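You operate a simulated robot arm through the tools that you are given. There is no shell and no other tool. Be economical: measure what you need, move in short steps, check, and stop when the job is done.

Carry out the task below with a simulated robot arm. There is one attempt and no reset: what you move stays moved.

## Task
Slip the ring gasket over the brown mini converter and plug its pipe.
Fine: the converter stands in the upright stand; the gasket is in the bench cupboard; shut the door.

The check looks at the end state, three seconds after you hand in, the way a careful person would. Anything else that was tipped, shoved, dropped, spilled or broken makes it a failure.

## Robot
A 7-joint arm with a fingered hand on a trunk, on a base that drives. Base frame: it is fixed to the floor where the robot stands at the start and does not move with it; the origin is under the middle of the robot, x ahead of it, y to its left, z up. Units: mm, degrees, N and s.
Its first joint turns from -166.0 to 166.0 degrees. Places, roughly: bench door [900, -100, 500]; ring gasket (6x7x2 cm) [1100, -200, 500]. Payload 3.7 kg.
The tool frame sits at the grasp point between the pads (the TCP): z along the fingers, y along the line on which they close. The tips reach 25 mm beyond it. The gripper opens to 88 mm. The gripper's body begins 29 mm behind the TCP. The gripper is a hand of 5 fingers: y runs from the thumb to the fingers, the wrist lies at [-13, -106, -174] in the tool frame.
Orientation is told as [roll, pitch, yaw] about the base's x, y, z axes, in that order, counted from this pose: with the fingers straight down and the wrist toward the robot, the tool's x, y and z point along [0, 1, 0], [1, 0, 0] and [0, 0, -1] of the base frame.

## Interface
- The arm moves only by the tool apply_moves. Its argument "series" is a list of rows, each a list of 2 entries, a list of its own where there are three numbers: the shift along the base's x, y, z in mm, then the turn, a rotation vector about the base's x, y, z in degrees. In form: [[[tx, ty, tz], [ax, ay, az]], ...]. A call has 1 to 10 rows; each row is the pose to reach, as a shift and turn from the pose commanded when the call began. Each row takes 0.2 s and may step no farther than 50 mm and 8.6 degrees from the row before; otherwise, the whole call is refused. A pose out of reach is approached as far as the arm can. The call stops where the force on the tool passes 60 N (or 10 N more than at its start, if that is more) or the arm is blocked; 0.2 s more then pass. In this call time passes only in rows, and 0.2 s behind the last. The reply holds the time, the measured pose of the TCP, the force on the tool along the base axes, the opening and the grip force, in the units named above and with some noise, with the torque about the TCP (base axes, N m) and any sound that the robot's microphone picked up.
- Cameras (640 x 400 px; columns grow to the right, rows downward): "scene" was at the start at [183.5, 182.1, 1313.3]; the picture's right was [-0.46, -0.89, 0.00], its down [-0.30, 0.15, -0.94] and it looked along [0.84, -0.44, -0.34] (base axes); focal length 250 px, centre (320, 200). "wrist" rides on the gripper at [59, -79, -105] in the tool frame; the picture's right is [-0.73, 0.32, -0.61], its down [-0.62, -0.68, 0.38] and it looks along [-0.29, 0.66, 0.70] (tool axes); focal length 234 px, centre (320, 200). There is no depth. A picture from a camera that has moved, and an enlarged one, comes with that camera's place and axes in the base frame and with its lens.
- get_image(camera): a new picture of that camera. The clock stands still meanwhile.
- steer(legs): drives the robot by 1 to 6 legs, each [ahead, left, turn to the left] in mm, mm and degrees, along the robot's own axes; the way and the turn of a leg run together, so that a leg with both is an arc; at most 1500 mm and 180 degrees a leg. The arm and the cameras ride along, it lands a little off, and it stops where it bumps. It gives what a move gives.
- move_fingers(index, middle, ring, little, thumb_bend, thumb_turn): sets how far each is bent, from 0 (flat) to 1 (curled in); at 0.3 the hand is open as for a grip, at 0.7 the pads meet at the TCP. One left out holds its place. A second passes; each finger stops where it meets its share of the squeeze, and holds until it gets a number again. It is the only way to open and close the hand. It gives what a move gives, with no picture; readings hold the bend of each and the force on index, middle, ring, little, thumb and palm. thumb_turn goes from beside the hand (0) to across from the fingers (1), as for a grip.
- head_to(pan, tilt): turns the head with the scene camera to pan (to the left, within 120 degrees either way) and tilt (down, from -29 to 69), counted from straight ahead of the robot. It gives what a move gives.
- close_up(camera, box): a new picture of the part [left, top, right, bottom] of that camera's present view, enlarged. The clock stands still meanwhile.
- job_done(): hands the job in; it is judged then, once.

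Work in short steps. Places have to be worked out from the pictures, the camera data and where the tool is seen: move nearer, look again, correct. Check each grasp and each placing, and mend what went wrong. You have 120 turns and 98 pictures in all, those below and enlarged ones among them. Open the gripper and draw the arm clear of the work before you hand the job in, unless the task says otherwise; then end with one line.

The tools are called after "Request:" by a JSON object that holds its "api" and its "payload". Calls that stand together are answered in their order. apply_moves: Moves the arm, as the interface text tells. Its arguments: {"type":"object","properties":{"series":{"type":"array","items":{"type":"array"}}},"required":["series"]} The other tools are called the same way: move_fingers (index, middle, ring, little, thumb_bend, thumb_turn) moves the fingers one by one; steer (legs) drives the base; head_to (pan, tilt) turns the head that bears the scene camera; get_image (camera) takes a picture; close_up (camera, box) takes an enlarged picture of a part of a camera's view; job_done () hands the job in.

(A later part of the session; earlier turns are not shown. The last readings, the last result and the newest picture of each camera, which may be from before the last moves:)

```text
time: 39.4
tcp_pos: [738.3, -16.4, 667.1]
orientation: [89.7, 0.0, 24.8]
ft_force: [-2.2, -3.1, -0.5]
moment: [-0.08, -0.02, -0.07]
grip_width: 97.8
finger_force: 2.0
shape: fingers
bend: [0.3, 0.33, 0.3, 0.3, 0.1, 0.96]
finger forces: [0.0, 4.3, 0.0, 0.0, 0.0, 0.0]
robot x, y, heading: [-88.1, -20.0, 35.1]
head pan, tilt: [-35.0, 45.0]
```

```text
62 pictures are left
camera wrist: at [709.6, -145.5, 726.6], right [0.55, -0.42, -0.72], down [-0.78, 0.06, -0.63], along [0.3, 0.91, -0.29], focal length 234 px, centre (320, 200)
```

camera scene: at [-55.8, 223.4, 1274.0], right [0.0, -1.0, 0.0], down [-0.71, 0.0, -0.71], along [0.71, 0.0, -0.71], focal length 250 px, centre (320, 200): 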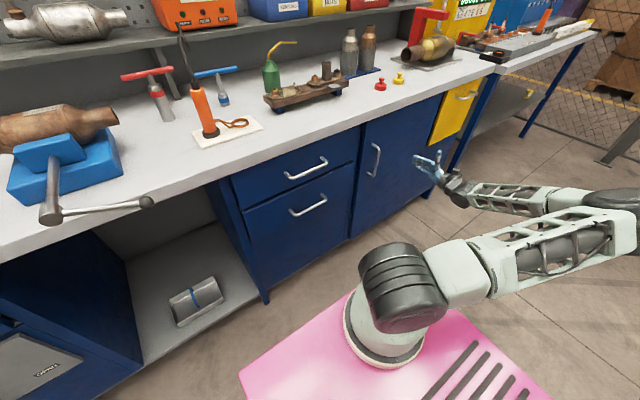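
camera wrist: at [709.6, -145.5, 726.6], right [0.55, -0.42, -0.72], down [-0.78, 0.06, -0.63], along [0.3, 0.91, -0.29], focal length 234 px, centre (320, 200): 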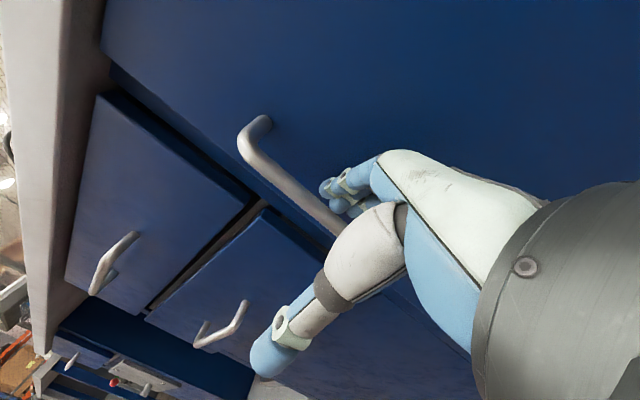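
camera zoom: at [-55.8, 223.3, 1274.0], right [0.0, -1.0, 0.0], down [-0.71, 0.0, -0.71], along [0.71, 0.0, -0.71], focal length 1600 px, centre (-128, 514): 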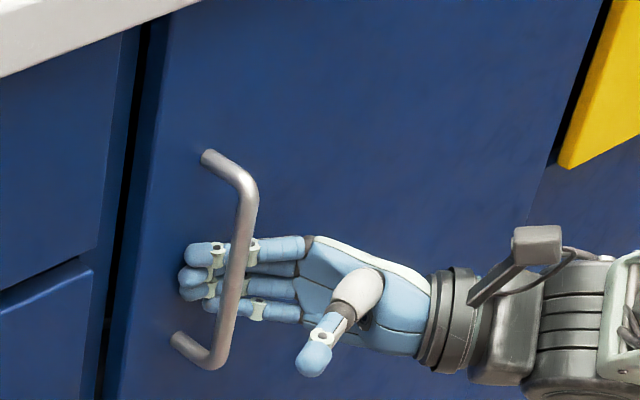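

The fingers are behind the bar. I'll curl them with the thumb to hook it.

Request:
{"api": "move_fingers", "payload": {"index": 0.8, "middle": 0.8, "ring": 0.8, "little": 0.8, "thumb_bend": 0.7}}

Request:
{"api": "close_up", "payload": {"camera": "scene", "box": [340, 120, 440, 182]}}

```text
time: 40.4
tcp_pos: [737.1, -15.8, 667.0]
orientation: [89.8, 0.1, 25.1]
ft_force: [-21.5, 20.6, -5.9]
moment: [0.47, 0.09, -0.35]
grip_width: 0.4
finger_force: 25.6
shape: fingers
bend: [0.79, 0.77, 0.77, 0.77, 0.64, 1.0]
finger forces: [4.8, 27.8, 8.1, 8.9, 2.0, 0.0]
robot x, y, heading: [-90.7, -18.6, 35.1]
head pan, tilt: [-35.0, 45.0]
```

```text
6.40 times, centred on (390, 151) of scene
camera zoom: at [-56.4, 224.1, 1273.9], right [0.0, -1.0, 0.0], down [-0.71, 0.0, -0.71], along [0.71, 0.0, -0.71], focal length 1600 px, centre (-128, 514)
```

zoom: 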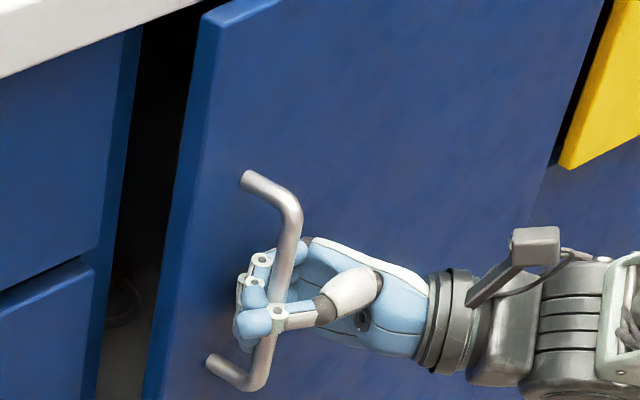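

The door is already ajar and hooked. I'll pull it along its arc (hinge at about e=812) to about 30°, turning the hand slightly with it.

Request:
{"api": "apply_moves", "payload": {"series": [[[-11, -8, 0], [0, 0, 2]], [[-22, -20, 0], [0, 0, 3]], [[-34, -33, 0], [0, 0, 5]], [[-45, -46, 0], [0, 0, 7]], [[-55, -60, 0], [0, 0, 9]], [[-64, -74, 0], [0, 0, 11]], [[-73, -88, 0], [0, 0, 13]], [[-81, -103, 0], [0, 0, 15]], [[-88, -118, 0], [0, 0, 17]], [[-95, -134, 0], [0, 0, 19]]]}}

Request:
{"api": "get_image", "payload": {"camera": "scene"}}

```text
time: 42.6
tcp_pos: [643.5, -150.9, 667.3]
orientation: [89.8, 0.0, 43.9]
ft_force: [1.8, -1.4, -1.7]
moment: [0.11, -0.01, -0.15]
grip_width: 0.6
finger_force: 6.2
shape: fingers
bend: [0.8, 0.8, 0.8, 0.79, 0.65, 1.0]
finger forces: [0.0, 6.8, 0.4, 5.4, 0.0, 0.1]
robot x, y, heading: [-88.1, -18.7, 35.0]
head pan, tilt: [-35.0, 45.0]
```

```text
60 pictures are left
camera scene: at [-55.8, 223.4, 1274.0], right [0.0, -1.0, 0.0], down [-0.71, 0.0, -0.71], along [0.71, 0.0, -0.71], focal length 250 px, centre (320, 200)
```

scene: 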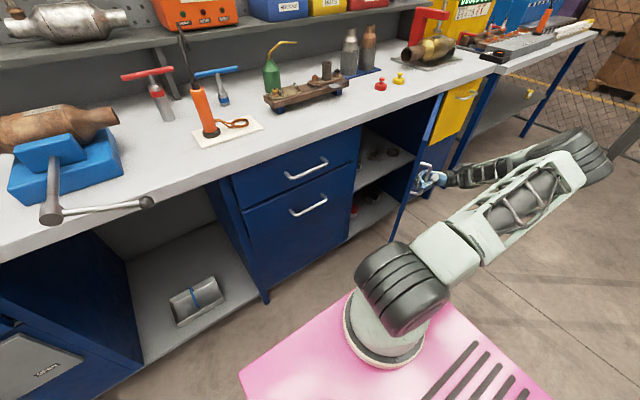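

The door swings well. I'll continue to about 65°.

Request:
{"api": "apply_moves", "payload": {"series": [[[-8, -24, 0], [0, 0, 2]], [[-16, -48, 0], [0, 0, 4]], [[-24, -81, 0], [0, 0, 8]], [[-27, -116, 0], [0, 0, 12]], [[-29, -149, 0], [0, 0, 16]], [[-27, -183, 0], [0, 0, 20]], [[-23, -216, 0], [0, 0, 24]], [[-15, -249, 0], [0, 0, 28]]]}}

Request:
{"api": "get_image", "payload": {"camera": "scene"}}

```text
time: 44.4
tcp_pos: [615.7, -193.5, 692.5]
orientation: [90.3, -0.4, 66.4]
ft_force: [-0.2, -1.3, -0.9]
moment: [-0.03, 0.01, -0.02]
grip_width: 0.2
finger_force: 0.1
shape: fingers
bend: [0.8, 0.8, 0.8, 0.8, 0.65, 1.0]
finger forces: [0.0, 0.6, 0.0, 0.0, 0.0, 0.0]
out of reach, approached as far as the arm can: row 4, 5, 6, 7, 8
robot x, y, heading: [-89.5, -20.7, 35.1]
head pan, tilt: [-35.0, 45.0]
```

```text
59 pictures are left
camera scene: at [-55.7, 223.3, 1274.0], right [0.0, -1.0, 0.0], down [-0.71, 0.0, -0.71], along [0.71, 0.0, -0.71], focal length 250 px, centre (320, 200)
```

scene: 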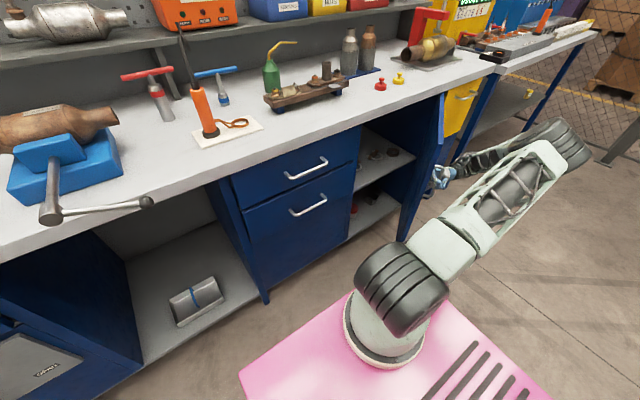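

The arm is at a limit. I'll check the door and the cupboard contents closely.

Request:
{"api": "close_up", "payload": {"camera": "scene", "box": [330, 90, 490, 250]}}

Request:
{"api": "close_up", "payload": {"camera": "scene", "box": [340, 125, 440, 187]}}

```text
2.50 times, centred on (410, 170) of scene
camera zoom: at [-55.7, 223.3, 1274.0], right [0.0, -1.0, 0.0], down [-0.71, 0.0, -0.71], along [0.71, 0.0, -0.71], focal length 625 px, centre (95, 275)
```

zoom: 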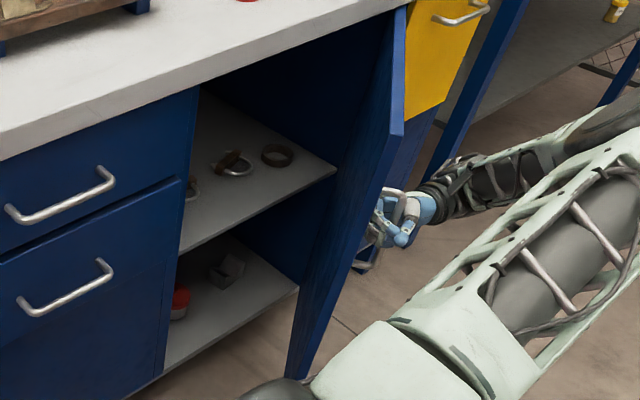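

```text
6.40 times, centred on (390, 156) of scene
camera zoom: at [-55.7, 223.3, 1274.0], right [0.0, -1.0, 0.0], down [-0.71, 0.0, -0.71], along [0.71, 0.0, -0.71], focal length 1600 px, centre (-128, 482)
```

zoom: 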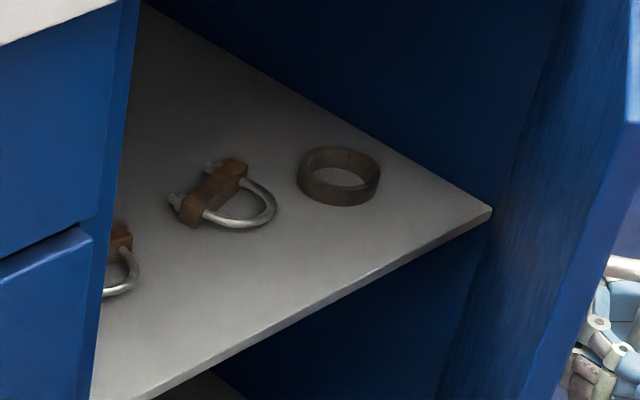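

The gasket ring is on the upper shelf at about (1067, −163), near the right wall with a U-clamp to its left. The door must open further to give access. I'll release the handle, withdraw and rise.

Request:
{"api": "move_fingers", "payload": {"index": 0.3, "middle": 0.3, "ring": 0.3, "little": 0.3, "thumb_bend": 0.1}}

Request:
{"api": "apply_moves", "payload": {"series": [[[18, -8, 0], [0, 0, 0]], [[37, -16, 0], [0, 0, 0]], [[55, -24, 0], [0, 0, 0]], [[73, -33, 0], [0, 0, 0]], [[66, -70, 0], [0, 0, 0]], [[50, -110, 0], [0, 0, 0]], [[40, -130, 30], [0, 0, 0]]]}}

Request:
{"api": "get_image", "payload": {"camera": "scene"}}

```text
time: 45.4
tcp_pos: [615.8, -192.2, 693.1]
orientation: [90.2, -0.4, 66.3]
ft_force: [-0.7, -0.1, 0.1]
moment: [-0.02, 0.0, 0.08]
grip_width: 98.5
finger_force: 1.9
shape: fingers
bend: [0.29, 0.32, 0.3, 0.3, 0.1, 0.96]
finger forces: [1.4, 1.6, 0.1, 0.1, 0.1, 0.0]
robot x, y, heading: [-91.4, -20.5, 35.2]
head pan, tilt: [-35.0, 45.0]
```

```text
time: 47.0
tcp_pos: [626.8, -190.2, 691.3]
orientation: [90.2, -0.5, 66.1]
ft_force: [0.3, -0.4, 0.9]
moment: [-0.01, -0.03, 0.03]
grip_width: 97.8
finger_force: 0.0
shape: fingers
bend: [0.3, 0.3, 0.3, 0.3, 0.1, 0.96]
finger forces: [0.1, 0.1, 0.0, 0.0, 0.1, 0.0]
out of reach, approached as far as the arm can: row 1, 2, 3, 4, 5, 6, 7
robot x, y, heading: [-91.7, -20.5, 34.8]
head pan, tilt: [-35.0, 45.0]
```

```text
56 pictures are left
camera scene: at [-55.8, 223.4, 1274.0], right [0.0, -1.0, 0.0], down [-0.71, 0.0, -0.71], along [0.71, 0.0, -0.71], focal length 250 px, centre (320, 200)
```

scene: 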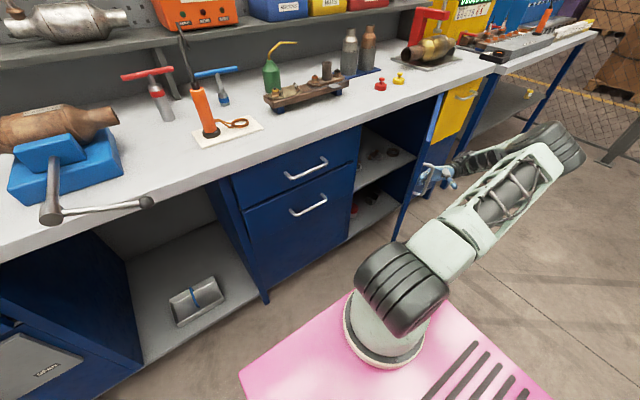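

The wrist is at a limit at this yaw. I'll withdraw while turning the yaw back.

Request:
{"api": "apply_moves", "payload": {"series": [[[12, -8, 0], [0, 0, -5]], [[25, -18, 0], [0, 0, -10]], [[40, -28, 0], [0, 0, -15]], [[56, -38, 0], [0, 0, -20]], [[70, -48, 0], [0, 0, -24]], [[70, -75, 0], [0, 0, -28]], [[65, -100, 0], [0, 0, -32]]]}}

Request:
{"api": "close_up", "payload": {"camera": "scene", "box": [330, 90, 490, 190]}}

```text
time: 48.6
tcp_pos: [692.2, -292.6, 691.9]
orientation: [90.2, -0.5, 34.3]
ft_force: [0.1, -0.1, 0.8]
moment: [-0.04, 0.05, -0.02]
grip_width: 97.7
finger_force: 0.0
shape: fingers
bend: [0.3, 0.3, 0.3, 0.3, 0.1, 0.96]
finger forces: [0.0, 0.2, 0.0, 0.0, 0.0, 0.0]
robot x, y, heading: [-86.6, -19.5, 35.4]
head pan, tilt: [-35.0, 45.0]
```

```text
4.00 times, centred on (410, 140) of scene
camera zoom: at [-55.9, 223.5, 1274.0], right [0.0, -1.0, 0.0], down [-0.71, 0.0, -0.71], along [0.71, 0.0, -0.71], focal length 1000 px, centre (-40, 440)
```

zoom: 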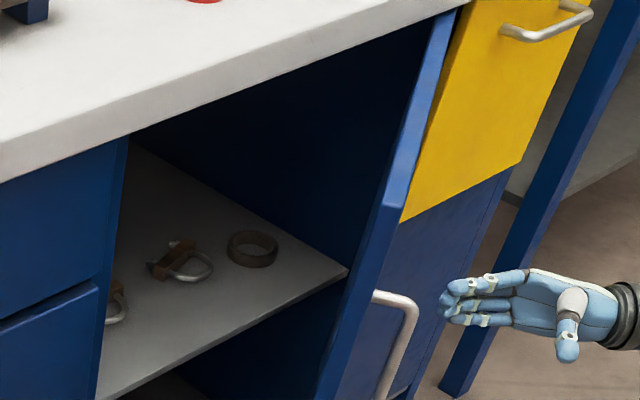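

Free of the handle. Now I'll rise above door height, then swing to the inner (left) side of the door.

Request:
{"api": "apply_moves", "payload": {"series": [[[0, 0, 45], [0, 0, 0]], [[0, 0, 90], [0, 0, 0]], [[0, 0, 135], [0, 0, -8]], [[0, 0, 180], [0, 0, -16]], [[0, 0, 225], [0, 0, -24]], [[0, 0, 260], [0, 0, -32]], [[0, 10, 290], [0, 0, -40]], [[-10, 30, 310], [0, 0, -48]], [[-20, 60, 310], [0, 0, -56]], [[-30, 95, 310], [0, 0, -64]]]}}

Request:
{"api": "apply_moves", "payload": {"series": [[[0, 30, 0], [0, 0, -8]], [[0, 60, 0], [0, 0, -16]], [[0, 90, 0], [0, 0, -24]], [[0, 120, 0], [0, 0, -32]], [[0, 150, 0], [0, 0, -38]], [[0, 170, -40], [0, 0, -38]], [[0, 170, -85], [0, 0, -38]], [[0, 170, -130], [0, 0, -38]]]}}

Request:
{"api": "get_image", "payload": {"camera": "scene"}}

```text
time: 50.8
tcp_pos: [661.9, -198.0, 1001.5]
orientation: [90.2, -0.3, -29.9]
ft_force: [1.0, 0.0, 0.2]
moment: [-0.01, 0.0, -0.01]
grip_width: 98.0
finger_force: 0.1
shape: fingers
bend: [0.3, 0.3, 0.3, 0.3, 0.1, 0.96]
finger forces: [0.0, 0.1, 0.0, 0.0, 0.1, 0.1]
robot x, y, heading: [-91.6, -18.5, 35.3]
head pan, tilt: [-35.0, 45.0]
```

```text
time: 52.6
tcp_pos: [688.4, -33.6, 874.9]
orientation: [90.2, -0.5, -67.6]
ft_force: [-0.4, 0.9, -0.6]
moment: [-0.01, 0.01, 0.01]
grip_width: 97.7
finger_force: 0.1
shape: fingers
bend: [0.3, 0.3, 0.3, 0.3, 0.1, 0.96]
finger forces: [0.2, 0.0, 0.1, 0.0, 0.0, 0.0]
out of reach, approached as far as the arm can: row 7, 8
robot x, y, heading: [-90.4, -22.1, 35.2]
head pan, tilt: [-35.0, 45.0]
```

```text
54 pictures are left
camera scene: at [-56.2, 223.7, 1274.0], right [0.0, -1.0, 0.0], down [-0.71, 0.0, -0.71], along [0.71, 0.0, -0.71], focal length 250 px, centre (320, 200)
```

scene: 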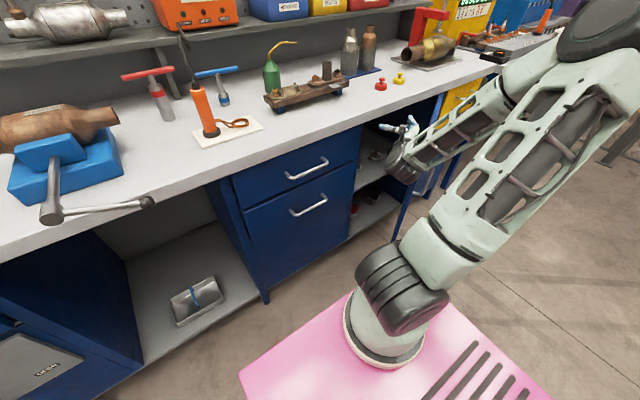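

The elbow sits to the right, over the door, so a fingers-down posture with the elbow up is better. I'll rise and rotate back toward fingers-down.

Request:
{"api": "apply_moves", "payload": {"series": [[[0, 0, 40], [0, 0, 0]], [[0, 0, 80], [-6.0, 4.0, 4.0]], [[0, 0, 120], [-12.0, 8.0, 8.0]], [[0, 0, 140], [-18.0, 12.0, 12.0]], [[0, 0, 150], [-24.0, 16.1, 16.1]], [[0, 0, 150], [-30.0, 20.1, 20.1]], [[0, 0, 150], [-36.0, 24.1, 24.1]], [[0, 0, 150], [-42.0, 28.1, 28.1]], [[0, 0, 150], [-48.0, 32.1, 32.1]], [[0, 0, 150], [-54.0, 36.1, 36.1]]]}}

Request:
{"api": "apply_moves", "payload": {"series": [[[0, 0, 0], [-6.0, 4.0, 4.0]], [[0, 0, 0], [-12.0, 8.0, 8.0]], [[0, 0, 0], [-18.0, 12.0, 12.0]], [[0, 0, 0], [-24.4, 16.4, 16.4]]]}}

Request:
{"api": "get_image", "payload": {"camera": "scene"}}

```text
time: 54.8
tcp_pos: [687.2, -35.0, 1025.2]
orientation: [26.9, -12.6, -19.2]
ft_force: [-0.2, -0.8, 0.2]
moment: [0.02, 0.02, 0.0]
grip_width: 97.8
finger_force: 0.0
shape: fingers
bend: [0.3, 0.3, 0.3, 0.3, 0.1, 0.96]
finger forces: [0.0, 0.1, 0.0, 0.1, 0.0, 0.0]
robot x, y, heading: [-89.3, -14.6, 34.9]
head pan, tilt: [-35.0, 45.0]
```

```text
refused: row 4 steps farther than a row can; nothing moved
```

```text
53 pictures are left
camera scene: at [-55.9, 223.4, 1274.0], right [0.0, -1.0, 0.0], down [-0.71, 0.0, -0.71], along [0.71, 0.0, -0.71], focal length 250 px, centre (320, 200)
```

scene: 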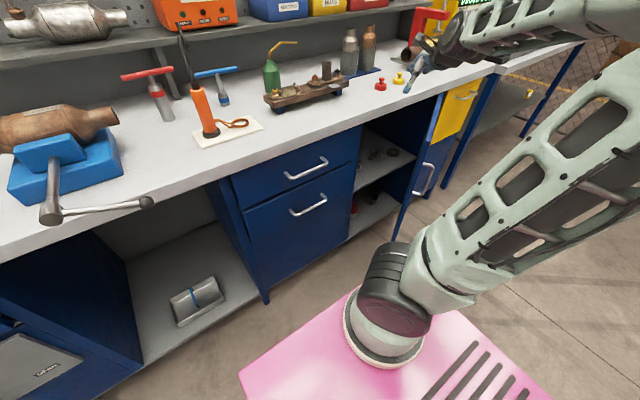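

I'll finish the rotation to fingers-down, then lower in front of the drawers, left of the door.

Request:
{"api": "apply_moves", "payload": {"series": [[[-8, 0, 0], [-6.0, 4.0, 4.0]], [[-16, 0, 0], [-12.0, 8.0, 8.0]], [[-24, 0, -10], [-18.0, 12.0, 12.0]], [[-30, 0, -40], [-22.5, 15.2, 15.2]], [[-30, 0, -80], [-22.5, 15.2, 15.2]], [[-30, 0, -120], [-22.5, 15.2, 15.2]], [[-30, 0, -165], [-22.5, 15.2, 15.2]], [[-30, 0, -210], [-22.5, 15.2, 15.2]], [[-30, 0, -255], [-22.5, 15.2, 15.2]], [[-30, 0, -300], [-22.5, 15.2, 15.2]]]}}

Request:
{"api": "get_image", "payload": {"camera": "scene"}}

```text
time: 57.0
tcp_pos: [659.5, -32.3, 725.8]
orientation: [2.1, -1.4, -0.7]
ft_force: [-0.7, -0.6, -0.3]
moment: [0.01, -0.01, 0.0]
grip_width: 98.1
finger_force: 0.0
shape: fingers
bend: [0.3, 0.3, 0.3, 0.3, 0.1, 0.96]
finger forces: [0.0, 0.0, 0.0, 0.0, 0.0, 0.1]
robot x, y, heading: [-91.9, -15.2, 35.3]
head pan, tilt: [-35.0, 45.0]
```

```text
52 pictures are left
camera scene: at [-56.0, 223.5, 1274.0], right [0.0, -1.0, 0.0], down [-0.71, 0.0, -0.71], along [0.71, 0.0, -0.71], focal length 250 px, centre (320, 200)
```

scene: 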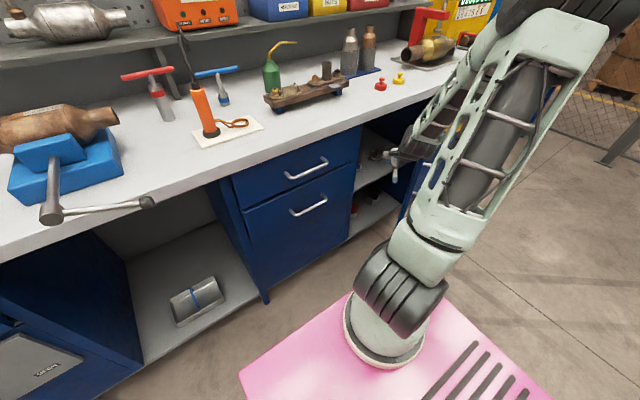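

Clear. Now I'll sweep to the right to push the door open from inside to about 90°.

Request:
{"api": "apply_moves", "payload": {"series": [[[11, -41, 0], [0, 0, 0]], [[22, -82, 0], [0, 0, -2]], [[33, -123, 0], [0, 0, -4]], [[44, -163, 0], [0, 0, -6]], [[56, -204, 0], [0, 0, -8]], [[67, -245, 0], [0, 0, -10]], [[78, -286, 0], [0, 0, -12]], [[89, -327, 0], [0, 0, -14]], [[100, -368, 0], [0, 0, -16]]]}}

Request:
{"api": "get_image", "payload": {"camera": "scene"}}

```text
time: 59.0
tcp_pos: [759.7, -401.7, 725.5]
orientation: [2.2, -1.3, -16.7]
ft_force: [-0.6, 0.5, -0.6]
moment: [0.0, 0.0, -0.01]
grip_width: 97.8
finger_force: 0.1
shape: fingers
bend: [0.3, 0.3, 0.3, 0.3, 0.1, 0.96]
finger forces: [0.0, 0.1, 0.1, 0.0, 0.0, 0.0]
robot x, y, heading: [-92.3, -17.4, 34.9]
head pan, tilt: [-35.0, 45.0]
```

```text
51 pictures are left
camera scene: at [-56.0, 223.5, 1274.0], right [0.0, -1.0, 0.0], down [-0.71, 0.0, -0.71], along [0.71, 0.0, -0.71], focal length 250 px, centre (320, 200)
```

scene: 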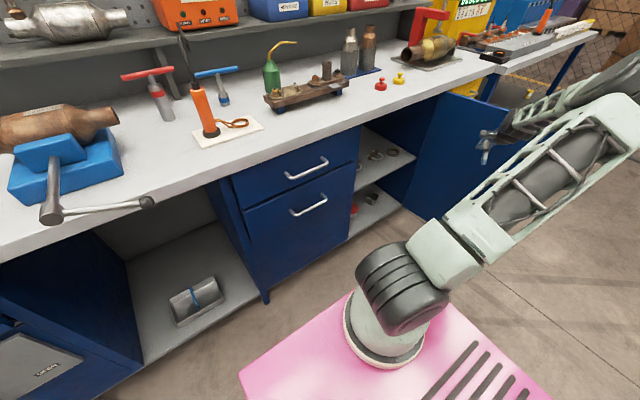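

The door is at about 90° and out of the way. Next I'll stage the hand in front of the cupboard opening, yaw about 20°, then tilt the fingers forward about 25°.

Request:
{"api": "apply_moves", "payload": {"series": [[[10, 25, 0], [0, 0, 7.4]], [[25, 55, 0], [0, 0, 14.8]], [[40, 85, 0], [0, 0, 22.2]], [[55, 110, 0], [0, 0, 29.6]], [[70, 130, 0], [0, 0, 37]]]}}

Request:
{"api": "apply_moves", "payload": {"series": [[[5, 3, -25], [2.85, -7.83, 0]], [[10, 7, -55], [5.7, -15.7, 0]], [[15, 10, -85], [8.55, -23.5, 0]]]}}

Request:
{"api": "get_image", "payload": {"camera": "wrist"}}

Request:
{"api": "get_image", "payload": {"camera": "scene"}}

```text
time: 60.2
tcp_pos: [829.2, -272.5, 725.6]
orientation: [2.2, -1.3, 20.3]
ft_force: [0.2, 0.4, 0.7]
moment: [0.02, -0.01, 0.01]
grip_width: 97.8
finger_force: 0.2
shape: fingers
bend: [0.3, 0.3, 0.3, 0.3, 0.1, 0.96]
finger forces: [0.0, 0.0, 0.0, 0.0, 0.0, 0.0]
robot x, y, heading: [-90.8, -19.7, 35.4]
head pan, tilt: [-35.0, 45.0]
```

```text
time: 61.0
tcp_pos: [844.5, -262.2, 640.0]
orientation: [2.0, -26.5, 20.3]
ft_force: [-0.1, 0.0, 0.0]
moment: [0.01, 0.04, 0.02]
grip_width: 97.9
finger_force: 0.2
shape: fingers
bend: [0.3, 0.3, 0.3, 0.3, 0.1, 0.96]
finger forces: [0.1, 0.0, 0.0, 0.0, 0.0, 0.0]
robot x, y, heading: [-89.1, -18.9, 34.8]
head pan, tilt: [-35.0, 45.0]
```

```text
50 pictures are left
camera wrist: at [713.7, -252.6, 701.9], right [0.29, -0.69, 0.66], down [-0.19, -0.72, -0.67], along [0.94, 0.07, -0.34], focal length 234 px, centre (320, 200)
```

wrist: 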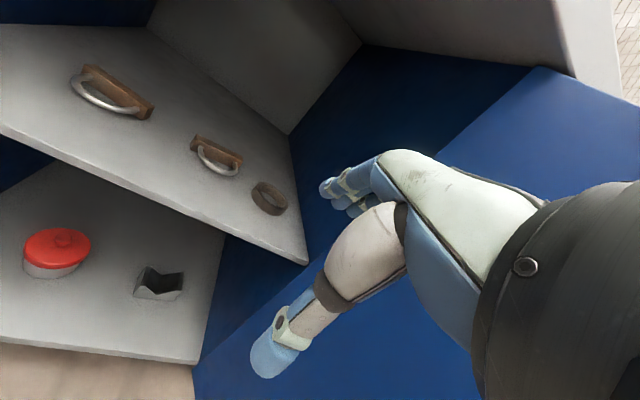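

```text
49 pictures are left
camera scene: at [-55.9, 223.4, 1274.0], right [0.0, -1.0, 0.0], down [-0.71, 0.0, -0.71], along [0.71, 0.0, -0.71], focal length 250 px, centre (320, 200)
```

scene: 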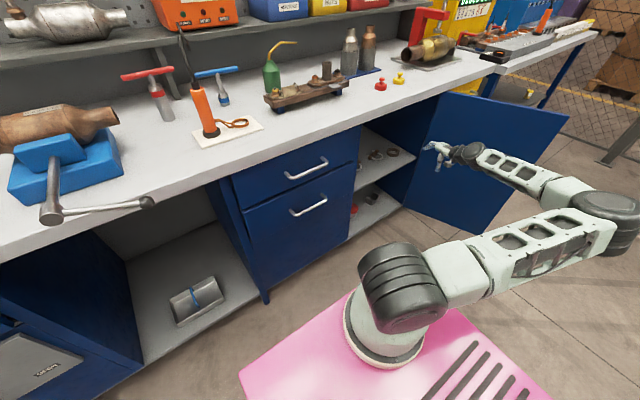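

Both cameras agree: the ring centre is at (1064, −163), z≈512. I'll reduce the tilt to about 5°, lower to z≈570 and bring the hand over the ring.

Request:
{"api": "move_fingers", "payload": {"thumb_bend": 0.3}}

Request:
{"api": "apply_moves", "payload": {"series": [[[0, 0, -25], [-2.5, 6.9, 0]], [[0, 0, -50], [-5, 13.8, 0]], [[0, 0, -70], [-7.5, 20.6, 0]], [[35, 16, -70], [-7.5, 20.6, 0]], [[75, 34, -70], [-7.5, 20.6, 0]], [[115, 52, -70], [-7.5, 20.6, 0]], [[145, 65, -70], [-7.5, 20.6, 0]]]}}

Request:
{"api": "get_image", "payload": {"camera": "wrist"}}

Request:
{"api": "close_up", "payload": {"camera": "scene", "box": [330, 90, 490, 190]}}

```text
time: 62.0
tcp_pos: [843.7, -263.3, 640.0]
orientation: [2.1, -26.4, 20.3]
ft_force: [-0.1, 0.0, -0.2]
moment: [0.03, -0.01, 0.02]
grip_width: 85.2
finger_force: 0.1
shape: fingers
bend: [0.3, 0.3, 0.3, 0.3, 0.3, 0.97]
finger forces: [0.0, 0.1, 0.0, 0.1, 0.0, 0.0]
robot x, y, heading: [-87.4, -19.1, 35.2]
head pan, tilt: [-35.0, 45.0]
```

```text
time: 63.6
tcp_pos: [988.8, -197.6, 568.3]
orientation: [2.1, -4.4, 20.3]
ft_force: [-0.3, -0.1, -0.2]
moment: [-0.01, 0.0, 0.0]
grip_width: 85.0
finger_force: 0.0
shape: fingers
bend: [0.3, 0.3, 0.3, 0.3, 0.3, 0.97]
finger forces: [0.0, 0.0, 0.0, 0.0, 0.0, 0.0]
robot x, y, heading: [-93.6, -15.3, 35.2]
head pan, tilt: [-35.0, 45.0]
```

```text
48 pictures are left
camera wrist: at [887.4, -177.1, 670.4], right [0.52, -0.61, 0.6], down [-0.4, -0.79, -0.46], along [0.76, 0.0, -0.65], focal length 234 px, centre (320, 200)
```

wrist: 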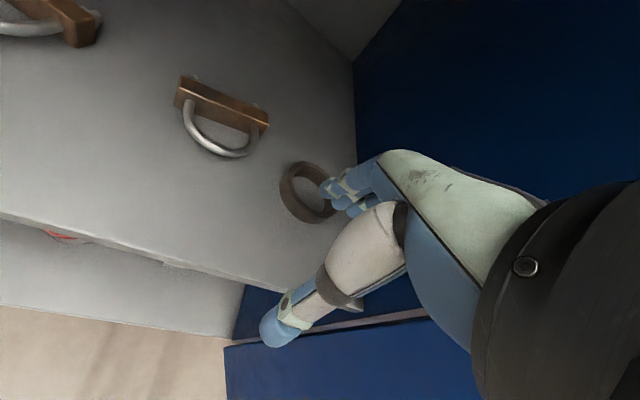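

```text
4.00 times, centred on (410, 140) of scene
camera zoom: at [-55.8, 223.3, 1274.0], right [0.0, -1.0, 0.0], down [-0.71, 0.0, -0.71], along [0.71, 0.0, -0.71], focal length 1000 px, centre (-40, 440)
```

zoom: 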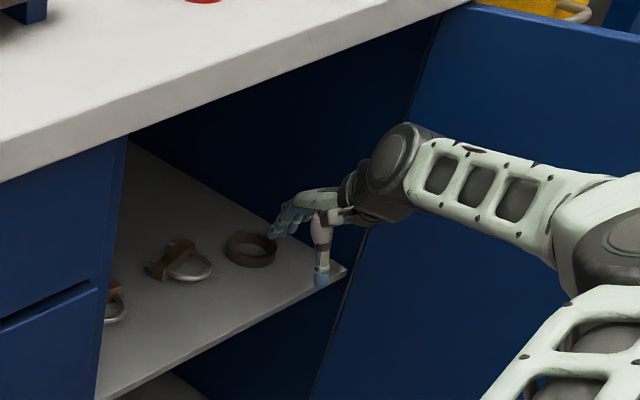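

Consistent. I'll move the last 82 mm to over the ring and look again.

Request:
{"api": "apply_moves", "payload": {"series": [[[38, 17, 0], [0, 0, 0]], [[75, 34, 0], [0, 0, 0]]]}}

Request:
{"api": "get_image", "payload": {"camera": "wrist"}}

Request:
{"api": "close_up", "payload": {"camera": "scene", "box": [340, 125, 420, 175]}}

```text
time: 64.2
tcp_pos: [1064.0, -167.1, 569.7]
orientation: [2.1, -4.4, 20.2]
ft_force: [-0.4, 0.1, -1.4]
moment: [0.07, -0.03, 0.0]
grip_width: 85.0
finger_force: 0.0
shape: fingers
bend: [0.3, 0.3, 0.3, 0.3, 0.3, 0.97]
finger forces: [0.0, 0.0, 0.0, 0.0, 0.0, 0.0]
robot x, y, heading: [-88.6, -16.4, 35.0]
head pan, tilt: [-35.0, 45.0]
```

```text
46 pictures are left
camera wrist: at [962.4, -145.7, 671.1], right [0.52, -0.61, 0.6], down [-0.4, -0.79, -0.46], along [0.76, 0.0, -0.65], focal length 234 px, centre (320, 200)
```

wrist: 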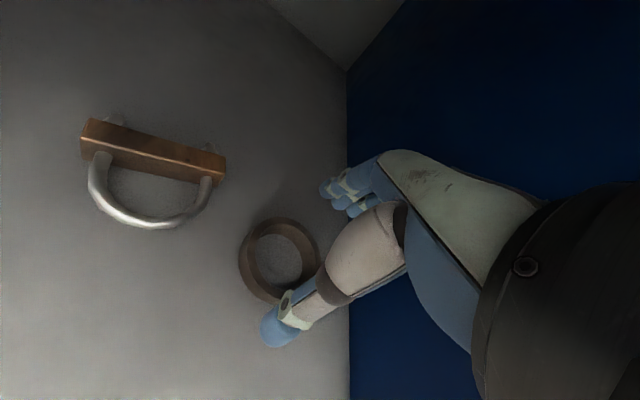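

```text
8.00 times, centred on (380, 150) of scene
camera zoom: at [-55.6, 223.0, 1274.0], right [0.0, -1.0, 0.0], down [-0.71, 0.0, -0.71], along [0.71, 0.0, -0.71], focal length 2000 px, centre (-160, 600)
```

zoom: 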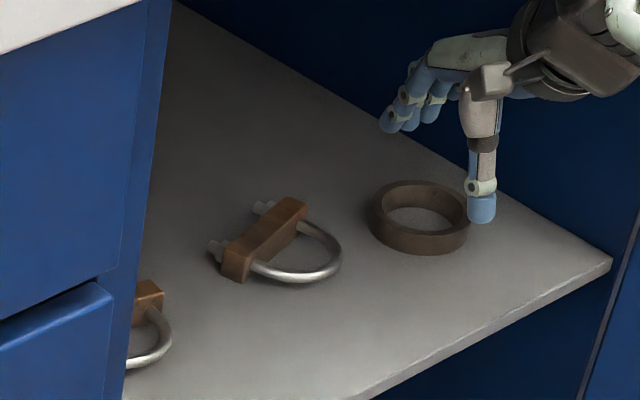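

The ring sits between thumb tip (1020, −186, 546) and index tip (1110, −142, 558). I'll level the tips with a 12° backward tilt and lower so they reach near the shelf.

Request:
{"api": "apply_moves", "payload": {"series": [[[1, 2, -6], [-2, 5.6, 0]], [[2, 4, -14], [-4.1, 11.3, 0]], [[2, 4, -26], [-4.1, 11.3, 0]], [[2, 4, -36], [-4.1, 11.3, 0]], [[2, 4, -42], [-4.1, 11.3, 0]]]}}

Request:
{"api": "get_image", "payload": {"camera": "wrist"}}

Request:
{"api": "close_up", "payload": {"camera": "scene", "box": [340, 125, 420, 175]}}

```text
time: 65.4
tcp_pos: [1051.2, -153.5, 537.6]
orientation: [2.2, 7.6, 20.2]
ft_force: [0.6, -0.3, 0.2]
moment: [0.0, -0.02, 0.03]
grip_width: 85.0
finger_force: 0.1
shape: fingers
bend: [0.3, 0.3, 0.3, 0.3, 0.3, 0.97]
finger forces: [0.0, 0.2, 0.0, 0.0, 0.0, 0.0]
out of reach, approached as far as the arm can: row 2, 3, 4, 5
robot x, y, heading: [-89.2, -16.7, 35.3]
head pan, tilt: [-35.0, 45.0]
```

```text
44 pictures are left
camera wrist: at [971.3, -125.5, 654.3], right [0.63, -0.56, 0.53], down [-0.47, -0.82, -0.31], along [0.61, -0.05, -0.79], focal length 234 px, centre (320, 200)
```

wrist: 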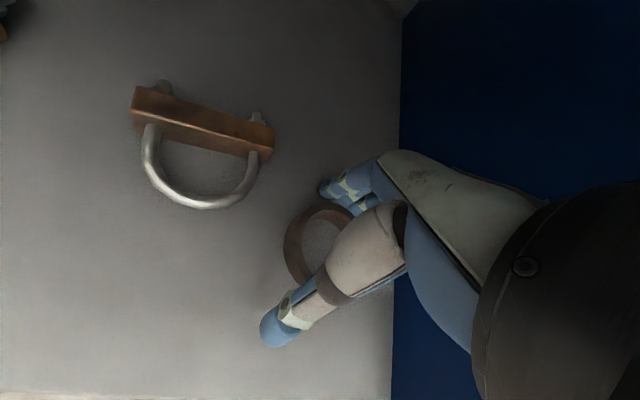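

```text
8.00 times, centred on (380, 150) of scene
camera zoom: at [-55.8, 223.4, 1274.0], right [0.0, -1.0, 0.0], down [-0.71, 0.0, -0.71], along [0.71, 0.0, -0.71], focal length 2000 px, centre (-160, 600)
```

zoom: 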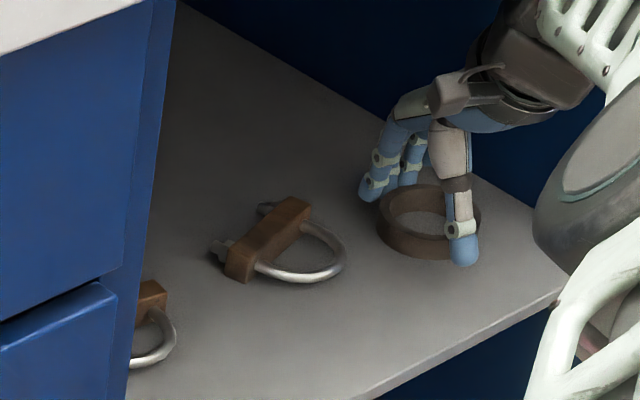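

The arm ran out of reach (TCP is about 15 mm short). I'll lift, retract 80 mm, and drive the base 80 mm closer.

Request:
{"api": "apply_moves", "payload": {"series": [[[0, 0, 30], [0, 0, 0]], [[-10, -8, 45], [0, 0, 0]], [[-45, -32, 45], [0, 0, 0]], [[-80, -57, 45], [0, 0, 0]]]}}

Request:
{"api": "steer", "payload": {"legs": [[80, 0, 0]]}}

Request:
{"api": "get_image", "payload": {"camera": "wrist"}}

```text
time: 66.4
tcp_pos: [971.3, -207.6, 582.6]
orientation: [2.2, 7.5, 20.4]
ft_force: [-0.4, -0.7, -0.5]
moment: [-0.01, 0.0, 0.0]
grip_width: 84.9
finger_force: 0.0
shape: fingers
bend: [0.3, 0.3, 0.3, 0.3, 0.3, 0.97]
finger forces: [0.0, 0.0, 0.0, 0.0, 0.0, 0.0]
robot x, y, heading: [-88.5, -20.1, 35.5]
head pan, tilt: [-35.0, 45.0]
```

```text
time: 67.4
tcp_pos: [1036.2, -164.9, 582.2]
orientation: [2.2, 7.7, 20.3]
ft_force: [0.6, 0.1, 0.6]
moment: [0.0, 0.04, 0.0]
grip_width: 85.3
finger_force: 0.0
shape: fingers
bend: [0.3, 0.3, 0.3, 0.3, 0.3, 0.97]
finger forces: [0.0, 0.0, 0.1, 0.0, 0.0, 0.1]
robot x, y, heading: [-23.7, 24.6, 35.3]
head pan, tilt: [-35.0, 45.0]
```

```text
42 pictures are left
camera wrist: at [956.6, -136.0, 699.6], right [0.63, -0.56, 0.53], down [-0.47, -0.82, -0.31], along [0.61, -0.05, -0.79], focal length 234 px, centre (320, 200)
```

wrist: 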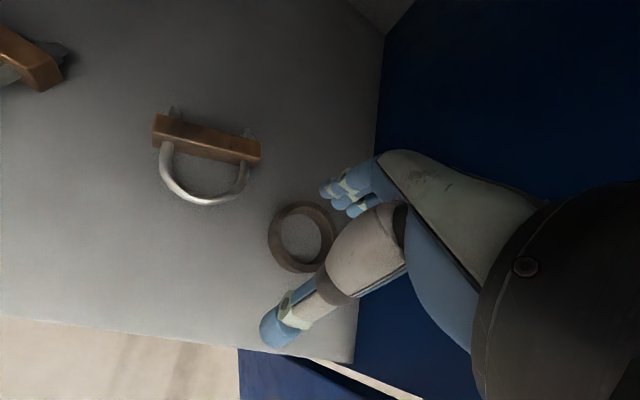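

Ring is at (1061, −164). I'll center over it and lower.

Request:
{"api": "apply_moves", "payload": {"series": [[[14, 0, 0], [0, 0, 0]], [[26, 1, -10], [0, 0, 0]], [[26, 1, -30], [0, 0, 0]], [[26, 1, -45], [0, 0, 0]], [[26, 1, -54], [0, 0, 0]]]}}

Request:
{"api": "get_image", "payload": {"camera": "wrist"}}

Request:
{"api": "get_image", "payload": {"camera": "scene"}}

```text
time: 68.6
tcp_pos: [1064.1, -163.5, 532.3]
orientation: [2.2, 7.4, 20.2]
ft_force: [-1.1, 1.4, 13.3]
moment: [0.17, -0.65, 0.08]
grip_width: 85.1
finger_force: 7.1
shape: fingers
bend: [0.3, 0.3, 0.3, 0.3, 0.3, 0.97]
finger forces: [0.0, 14.0, 0.0, 0.1, 0.0, 0.0]
robot x, y, heading: [-24.3, 27.5, 35.2]
head pan, tilt: [-35.0, 45.0]
```

```text
41 pictures are left
camera wrist: at [983.3, -135.4, 648.2], right [0.63, -0.57, 0.53], down [-0.47, -0.82, -0.32], along [0.62, -0.05, -0.79], focal length 234 px, centre (320, 200)
```

wrist: 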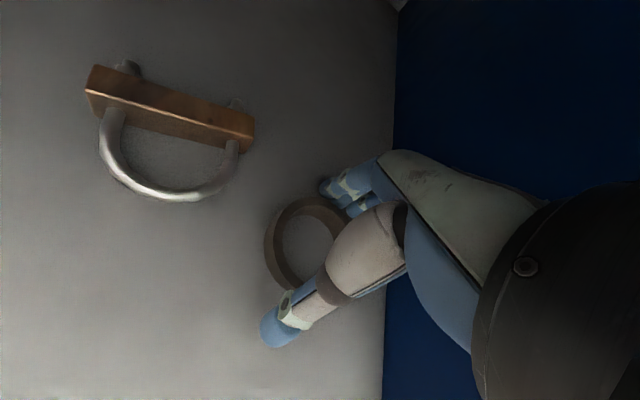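

```text
40 pictures are left
camera scene: at [8.9, 269.7, 1274.0], right [0.0, -1.0, 0.0], down [-0.71, 0.0, -0.71], along [0.71, 0.0, -0.71], focal length 250 px, centre (320, 200)
```

scene: 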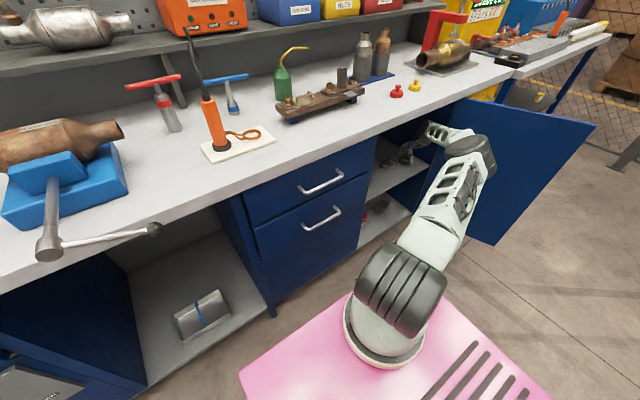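

The middle fingertip touches the shelf. I'll raise 3 mm and close gently on the ring's outside.

Request:
{"api": "apply_moves", "payload": {"series": [[[0, 0, 3], [0, 0, 0]]]}}

Request:
{"api": "move_fingers", "payload": {"index": 0.5, "middle": 0.5, "ring": 0.5, "little": 0.5, "thumb_bend": 0.5}}

Request:
{"api": "get_image", "payload": {"camera": "wrist"}}

```text
time: 69.0
tcp_pos: [1060.8, -163.5, 532.1]
orientation: [2.2, 7.6, 20.4]
ft_force: [0.1, 0.4, 7.6]
moment: [0.06, -0.39, 0.02]
grip_width: 85.0
finger_force: 3.4
shape: fingers
bend: [0.3, 0.3, 0.3, 0.3, 0.3, 0.97]
finger forces: [0.0, 7.7, 0.0, 0.1, 0.1, 0.0]
robot x, y, heading: [-28.5, 29.3, 35.0]
head pan, tilt: [-35.0, 45.0]
```

```text
time: 70.0
tcp_pos: [1062.9, -163.7, 533.3]
orientation: [2.3, 7.5, 20.3]
ft_force: [4.9, 3.2, 17.4]
moment: [0.09, -0.72, 0.08]
grip_width: 53.2
finger_force: 11.4
shape: fingers
bend: [0.45, 0.44, 0.49, 0.5, 0.45, 1.0]
finger forces: [3.0, 15.6, 0.8, 0.0, 3.2, 0.1]
robot x, y, heading: [-23.8, 29.0, 35.3]
head pan, tilt: [-35.0, 45.0]
```

```text
39 pictures are left
camera wrist: at [982.7, -134.9, 650.2], right [0.63, -0.56, 0.53], down [-0.47, -0.82, -0.31], along [0.62, -0.05, -0.79], focal length 234 px, centre (320, 200)
```

wrist: 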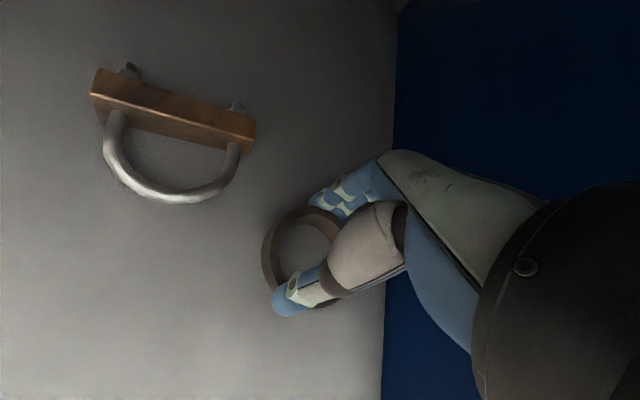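

Index, middle and thumb touch the ring. I'll tighten the grip and lift a little.

Request:
{"api": "move_fingers", "payload": {"index": 0.65, "middle": 0.65, "ring": 0.65, "little": 0.55, "thumb_bend": 0.65}}

Request:
{"api": "apply_moves", "payload": {"series": [[[0, 0, 12], [0, 0, 0]], [[0, 0, 25], [0, 0, 0]], [[0, 0, 40], [0, 0, 0]]]}}

Request:
{"api": "get_image", "payload": {"camera": "wrist"}}

Request:
{"api": "close_up", "payload": {"camera": "scene", "box": [360, 110, 480, 185]}}

```text
time: 71.0
tcp_pos: [1061.5, -162.0, 532.2]
orientation: [2.2, 7.7, 20.3]
ft_force: [3.8, 1.9, 12.4]
moment: [0.01, -0.17, 0.02]
grip_width: 48.9
finger_force: 17.0
shape: fingers
bend: [0.56, 0.56, 0.6, 0.55, 0.42, 0.99]
finger forces: [4.4, 15.0, 3.1, 0.1, 12.5, 0.0]
robot x, y, heading: [-22.0, 24.4, 35.4]
head pan, tilt: [-35.0, 45.0]
```

```text
time: 71.8
tcp_pos: [1062.8, -164.3, 570.7]
orientation: [2.2, 7.6, 20.3]
ft_force: [-0.1, -0.4, -0.7]
moment: [0.0, -0.01, -0.04]
grip_width: 18.3
finger_force: 0.0
shape: fingers
bend: [0.65, 0.65, 0.65, 0.55, 0.57, 1.0]
finger forces: [0.0, 0.1, 0.0, 0.1, 0.0, 0.0]
robot x, y, heading: [-24.9, 27.9, 35.2]
head pan, tilt: [-35.0, 45.0]
```

```text
38 pictures are left
camera wrist: at [982.1, -135.6, 687.9], right [0.63, -0.57, 0.53], down [-0.47, -0.82, -0.31], along [0.61, -0.05, -0.79], focal length 234 px, centre (320, 200)
```

wrist: 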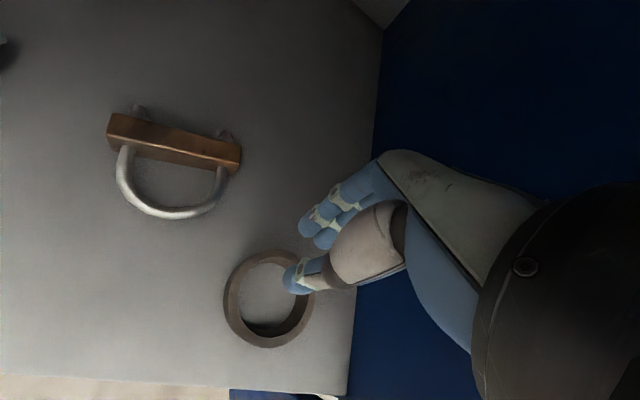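

```text
5.33 times, centred on (420, 148) of scene
camera zoom: at [9.5, 269.5, 1274.0], right [0.0, -1.0, 0.0], down [-0.71, 0.0, -0.71], along [0.71, 0.0, -0.71], focal length 1334 px, centre (-213, 480)
```

zoom: 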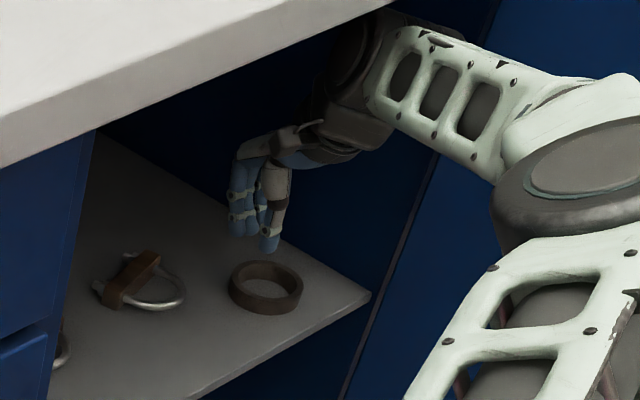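

The thumb rode over the ring and slid it to about (1028, −180); it still lies flat. The tilt put the thumb too high, so I'll reopen, tilt forward about 9.5° and retry over the ring.

Request:
{"api": "move_fingers", "payload": {"index": 0.3, "middle": 0.3, "ring": 0.3, "little": 0.3, "thumb_bend": 0.25}}

Request:
{"api": "apply_moves", "payload": {"series": [[[-18, -8, 0], [1.6, -4.5, 0]], [[-35, -16, 0], [3.3, -9.0, 0]]]}}

Request:
{"api": "get_image", "payload": {"camera": "wrist"}}

Request:
{"api": "close_up", "payload": {"camera": "scene", "box": [380, 120, 460, 170]}}

```text
time: 72.8
tcp_pos: [1061.7, -164.4, 571.5]
orientation: [2.3, 7.6, 20.2]
ft_force: [0.0, 0.5, -0.1]
moment: [0.01, -0.01, -0.02]
grip_width: 88.0
finger_force: 0.0
shape: fingers
bend: [0.3, 0.3, 0.3, 0.3, 0.25, 0.97]
finger forces: [0.0, 0.0, 0.0, 0.0, 0.0, 0.1]
robot x, y, heading: [-27.9, 24.3, 35.1]
head pan, tilt: [-35.0, 45.0]
```

```text
time: 73.4
tcp_pos: [1027.3, -177.2, 570.8]
orientation: [2.2, -2.1, 20.4]
ft_force: [0.2, 0.6, -0.1]
moment: [-0.03, 0.01, -0.03]
grip_width: 88.2
finger_force: 0.1
shape: fingers
bend: [0.3, 0.3, 0.3, 0.3, 0.25, 0.97]
finger forces: [0.1, 0.0, 0.0, 0.0, 0.0, 0.1]
robot x, y, heading: [-24.9, 30.3, 35.0]
head pan, tilt: [-35.0, 45.0]
```

```text
36 pictures are left
camera wrist: at [930.0, -155.6, 675.6], right [0.54, -0.6, 0.59], down [-0.41, -0.8, -0.43], along [0.73, -0.01, -0.68], focal length 234 px, centre (320, 200)
```

wrist: 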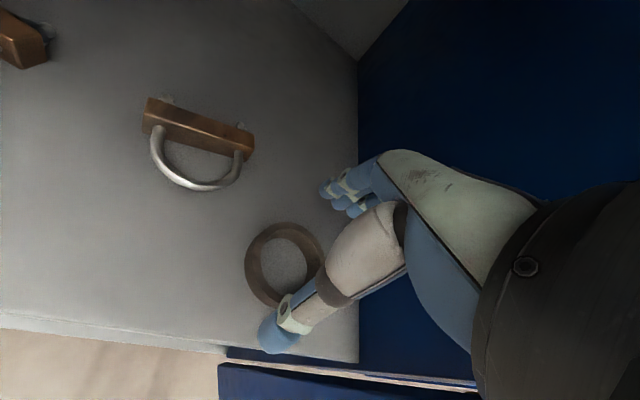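

```text
8.00 times, centred on (420, 145) of scene
camera zoom: at [9.5, 269.7, 1274.0], right [0.0, -1.0, 0.0], down [-0.71, 0.0, -0.71], along [0.71, 0.0, -0.71], focal length 2000 px, centre (-480, 640)
```

zoom: 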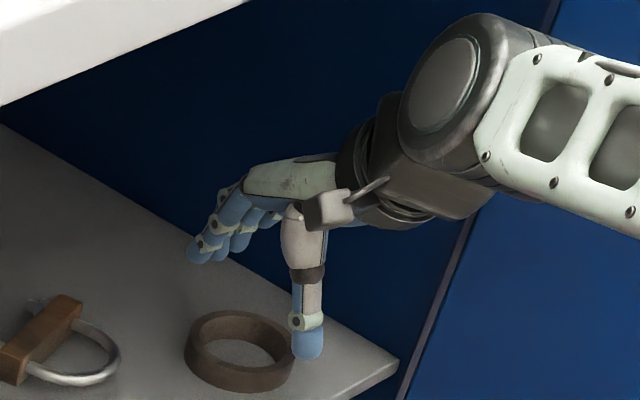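

Ring centre is at (1028, −182). I'll align and lower to just above the shelf.

Request:
{"api": "apply_moves", "payload": {"series": [[[1, -5, -15], [0, 0, 0]], [[1, -5, -30], [0, 0, 0]], [[1, -5, -38], [0, 0, 0]], [[1, -5, -43], [0, 0, 0]]]}}

Request:
{"api": "get_image", "payload": {"camera": "wrist"}}

Request:
{"api": "close_up", "payload": {"camera": "scene", "box": [380, 120, 460, 170]}}

```text
time: 74.4
tcp_pos: [1027.6, -184.8, 527.9]
orientation: [2.2, -2.1, 20.3]
ft_force: [0.3, 1.1, -0.1]
moment: [0.0, 0.0, 0.0]
grip_width: 88.0
finger_force: 0.0
shape: fingers
bend: [0.3, 0.3, 0.3, 0.3, 0.25, 0.97]
finger forces: [0.0, 0.1, 0.0, 0.0, 0.0, 0.0]
robot x, y, heading: [-23.3, 24.4, 35.0]
head pan, tilt: [-35.0, 45.0]
```

```text
34 pictures are left
camera wrist: at [931.0, -162.9, 632.8], right [0.54, -0.6, 0.59], down [-0.41, -0.8, -0.43], along [0.73, -0.01, -0.68], focal length 234 px, centre (320, 200)
```

wrist: 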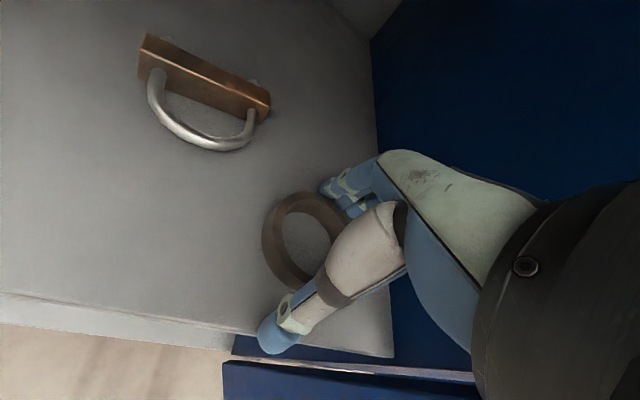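

```text
8.00 times, centred on (420, 145) of scene
camera zoom: at [9.5, 269.5, 1274.0], right [0.0, -1.0, 0.0], down [-0.71, 0.0, -0.71], along [0.71, 0.0, -0.71], focal length 2000 px, centre (-480, 640)
```

zoom: 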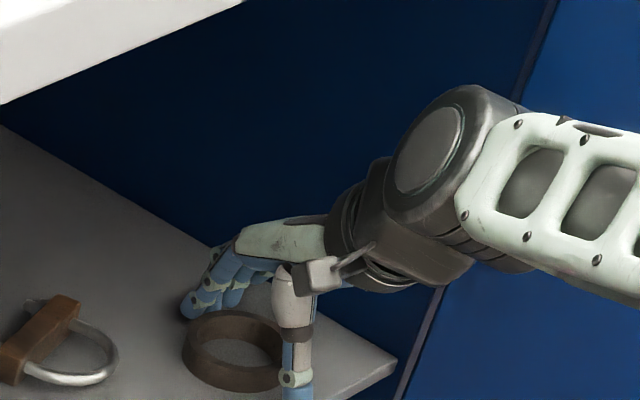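

No contact yet; I'll lower 5 mm more and then close.

Request:
{"api": "apply_moves", "payload": {"series": [[[0, 0, -3], [0, 0, 0]], [[0, 0, -5], [0, 0, 0]]]}}

Request:
{"api": "move_fingers", "payload": {"index": 0.5, "middle": 0.5, "ring": 0.5, "little": 0.5, "thumb_bend": 0.5}}

Request:
{"api": "get_image", "payload": {"camera": "wrist"}}

```text
time: 75.0
tcp_pos: [1029.1, -185.1, 523.9]
orientation: [2.1, -2.0, 20.2]
ft_force: [-1.5, -0.3, 3.4]
moment: [-0.02, -0.15, -0.01]
grip_width: 88.4
finger_force: 2.1
shape: fingers
bend: [0.3, 0.3, 0.3, 0.3, 0.25, 0.97]
finger forces: [0.0, 3.5, 0.0, 0.1, 0.5, 0.0]
robot x, y, heading: [-22.2, 27.3, 35.2]
head pan, tilt: [-35.0, 45.0]
```

```text
time: 76.0
tcp_pos: [1027.4, -184.1, 526.3]
orientation: [2.2, -2.2, 20.2]
ft_force: [5.3, 2.9, 33.8]
moment: [-0.03, -0.32, 0.02]
grip_width: 56.4
finger_force: 19.4
shape: fingers
bend: [0.47, 0.37, 0.5, 0.5, 0.42, 0.99]
finger forces: [2.7, 17.4, 0.1, 0.1, 18.9, 0.0]
robot x, y, heading: [-20.4, 28.1, 35.2]
head pan, tilt: [-35.0, 45.0]
```

```text
32 pictures are left
camera wrist: at [931.2, -162.2, 630.9], right [0.54, -0.6, 0.59], down [-0.41, -0.8, -0.43], along [0.73, -0.01, -0.68], focal length 234 px, centre (320, 200)
```

wrist: 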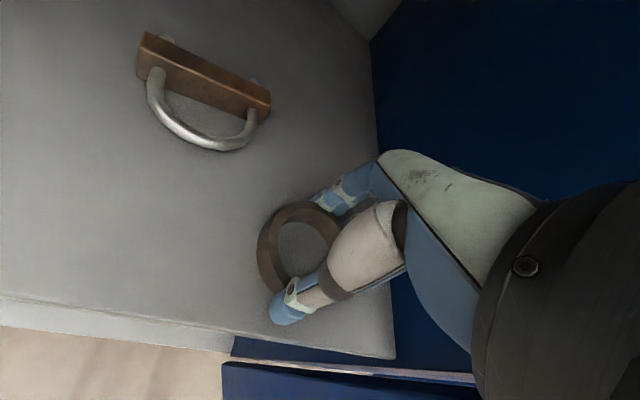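

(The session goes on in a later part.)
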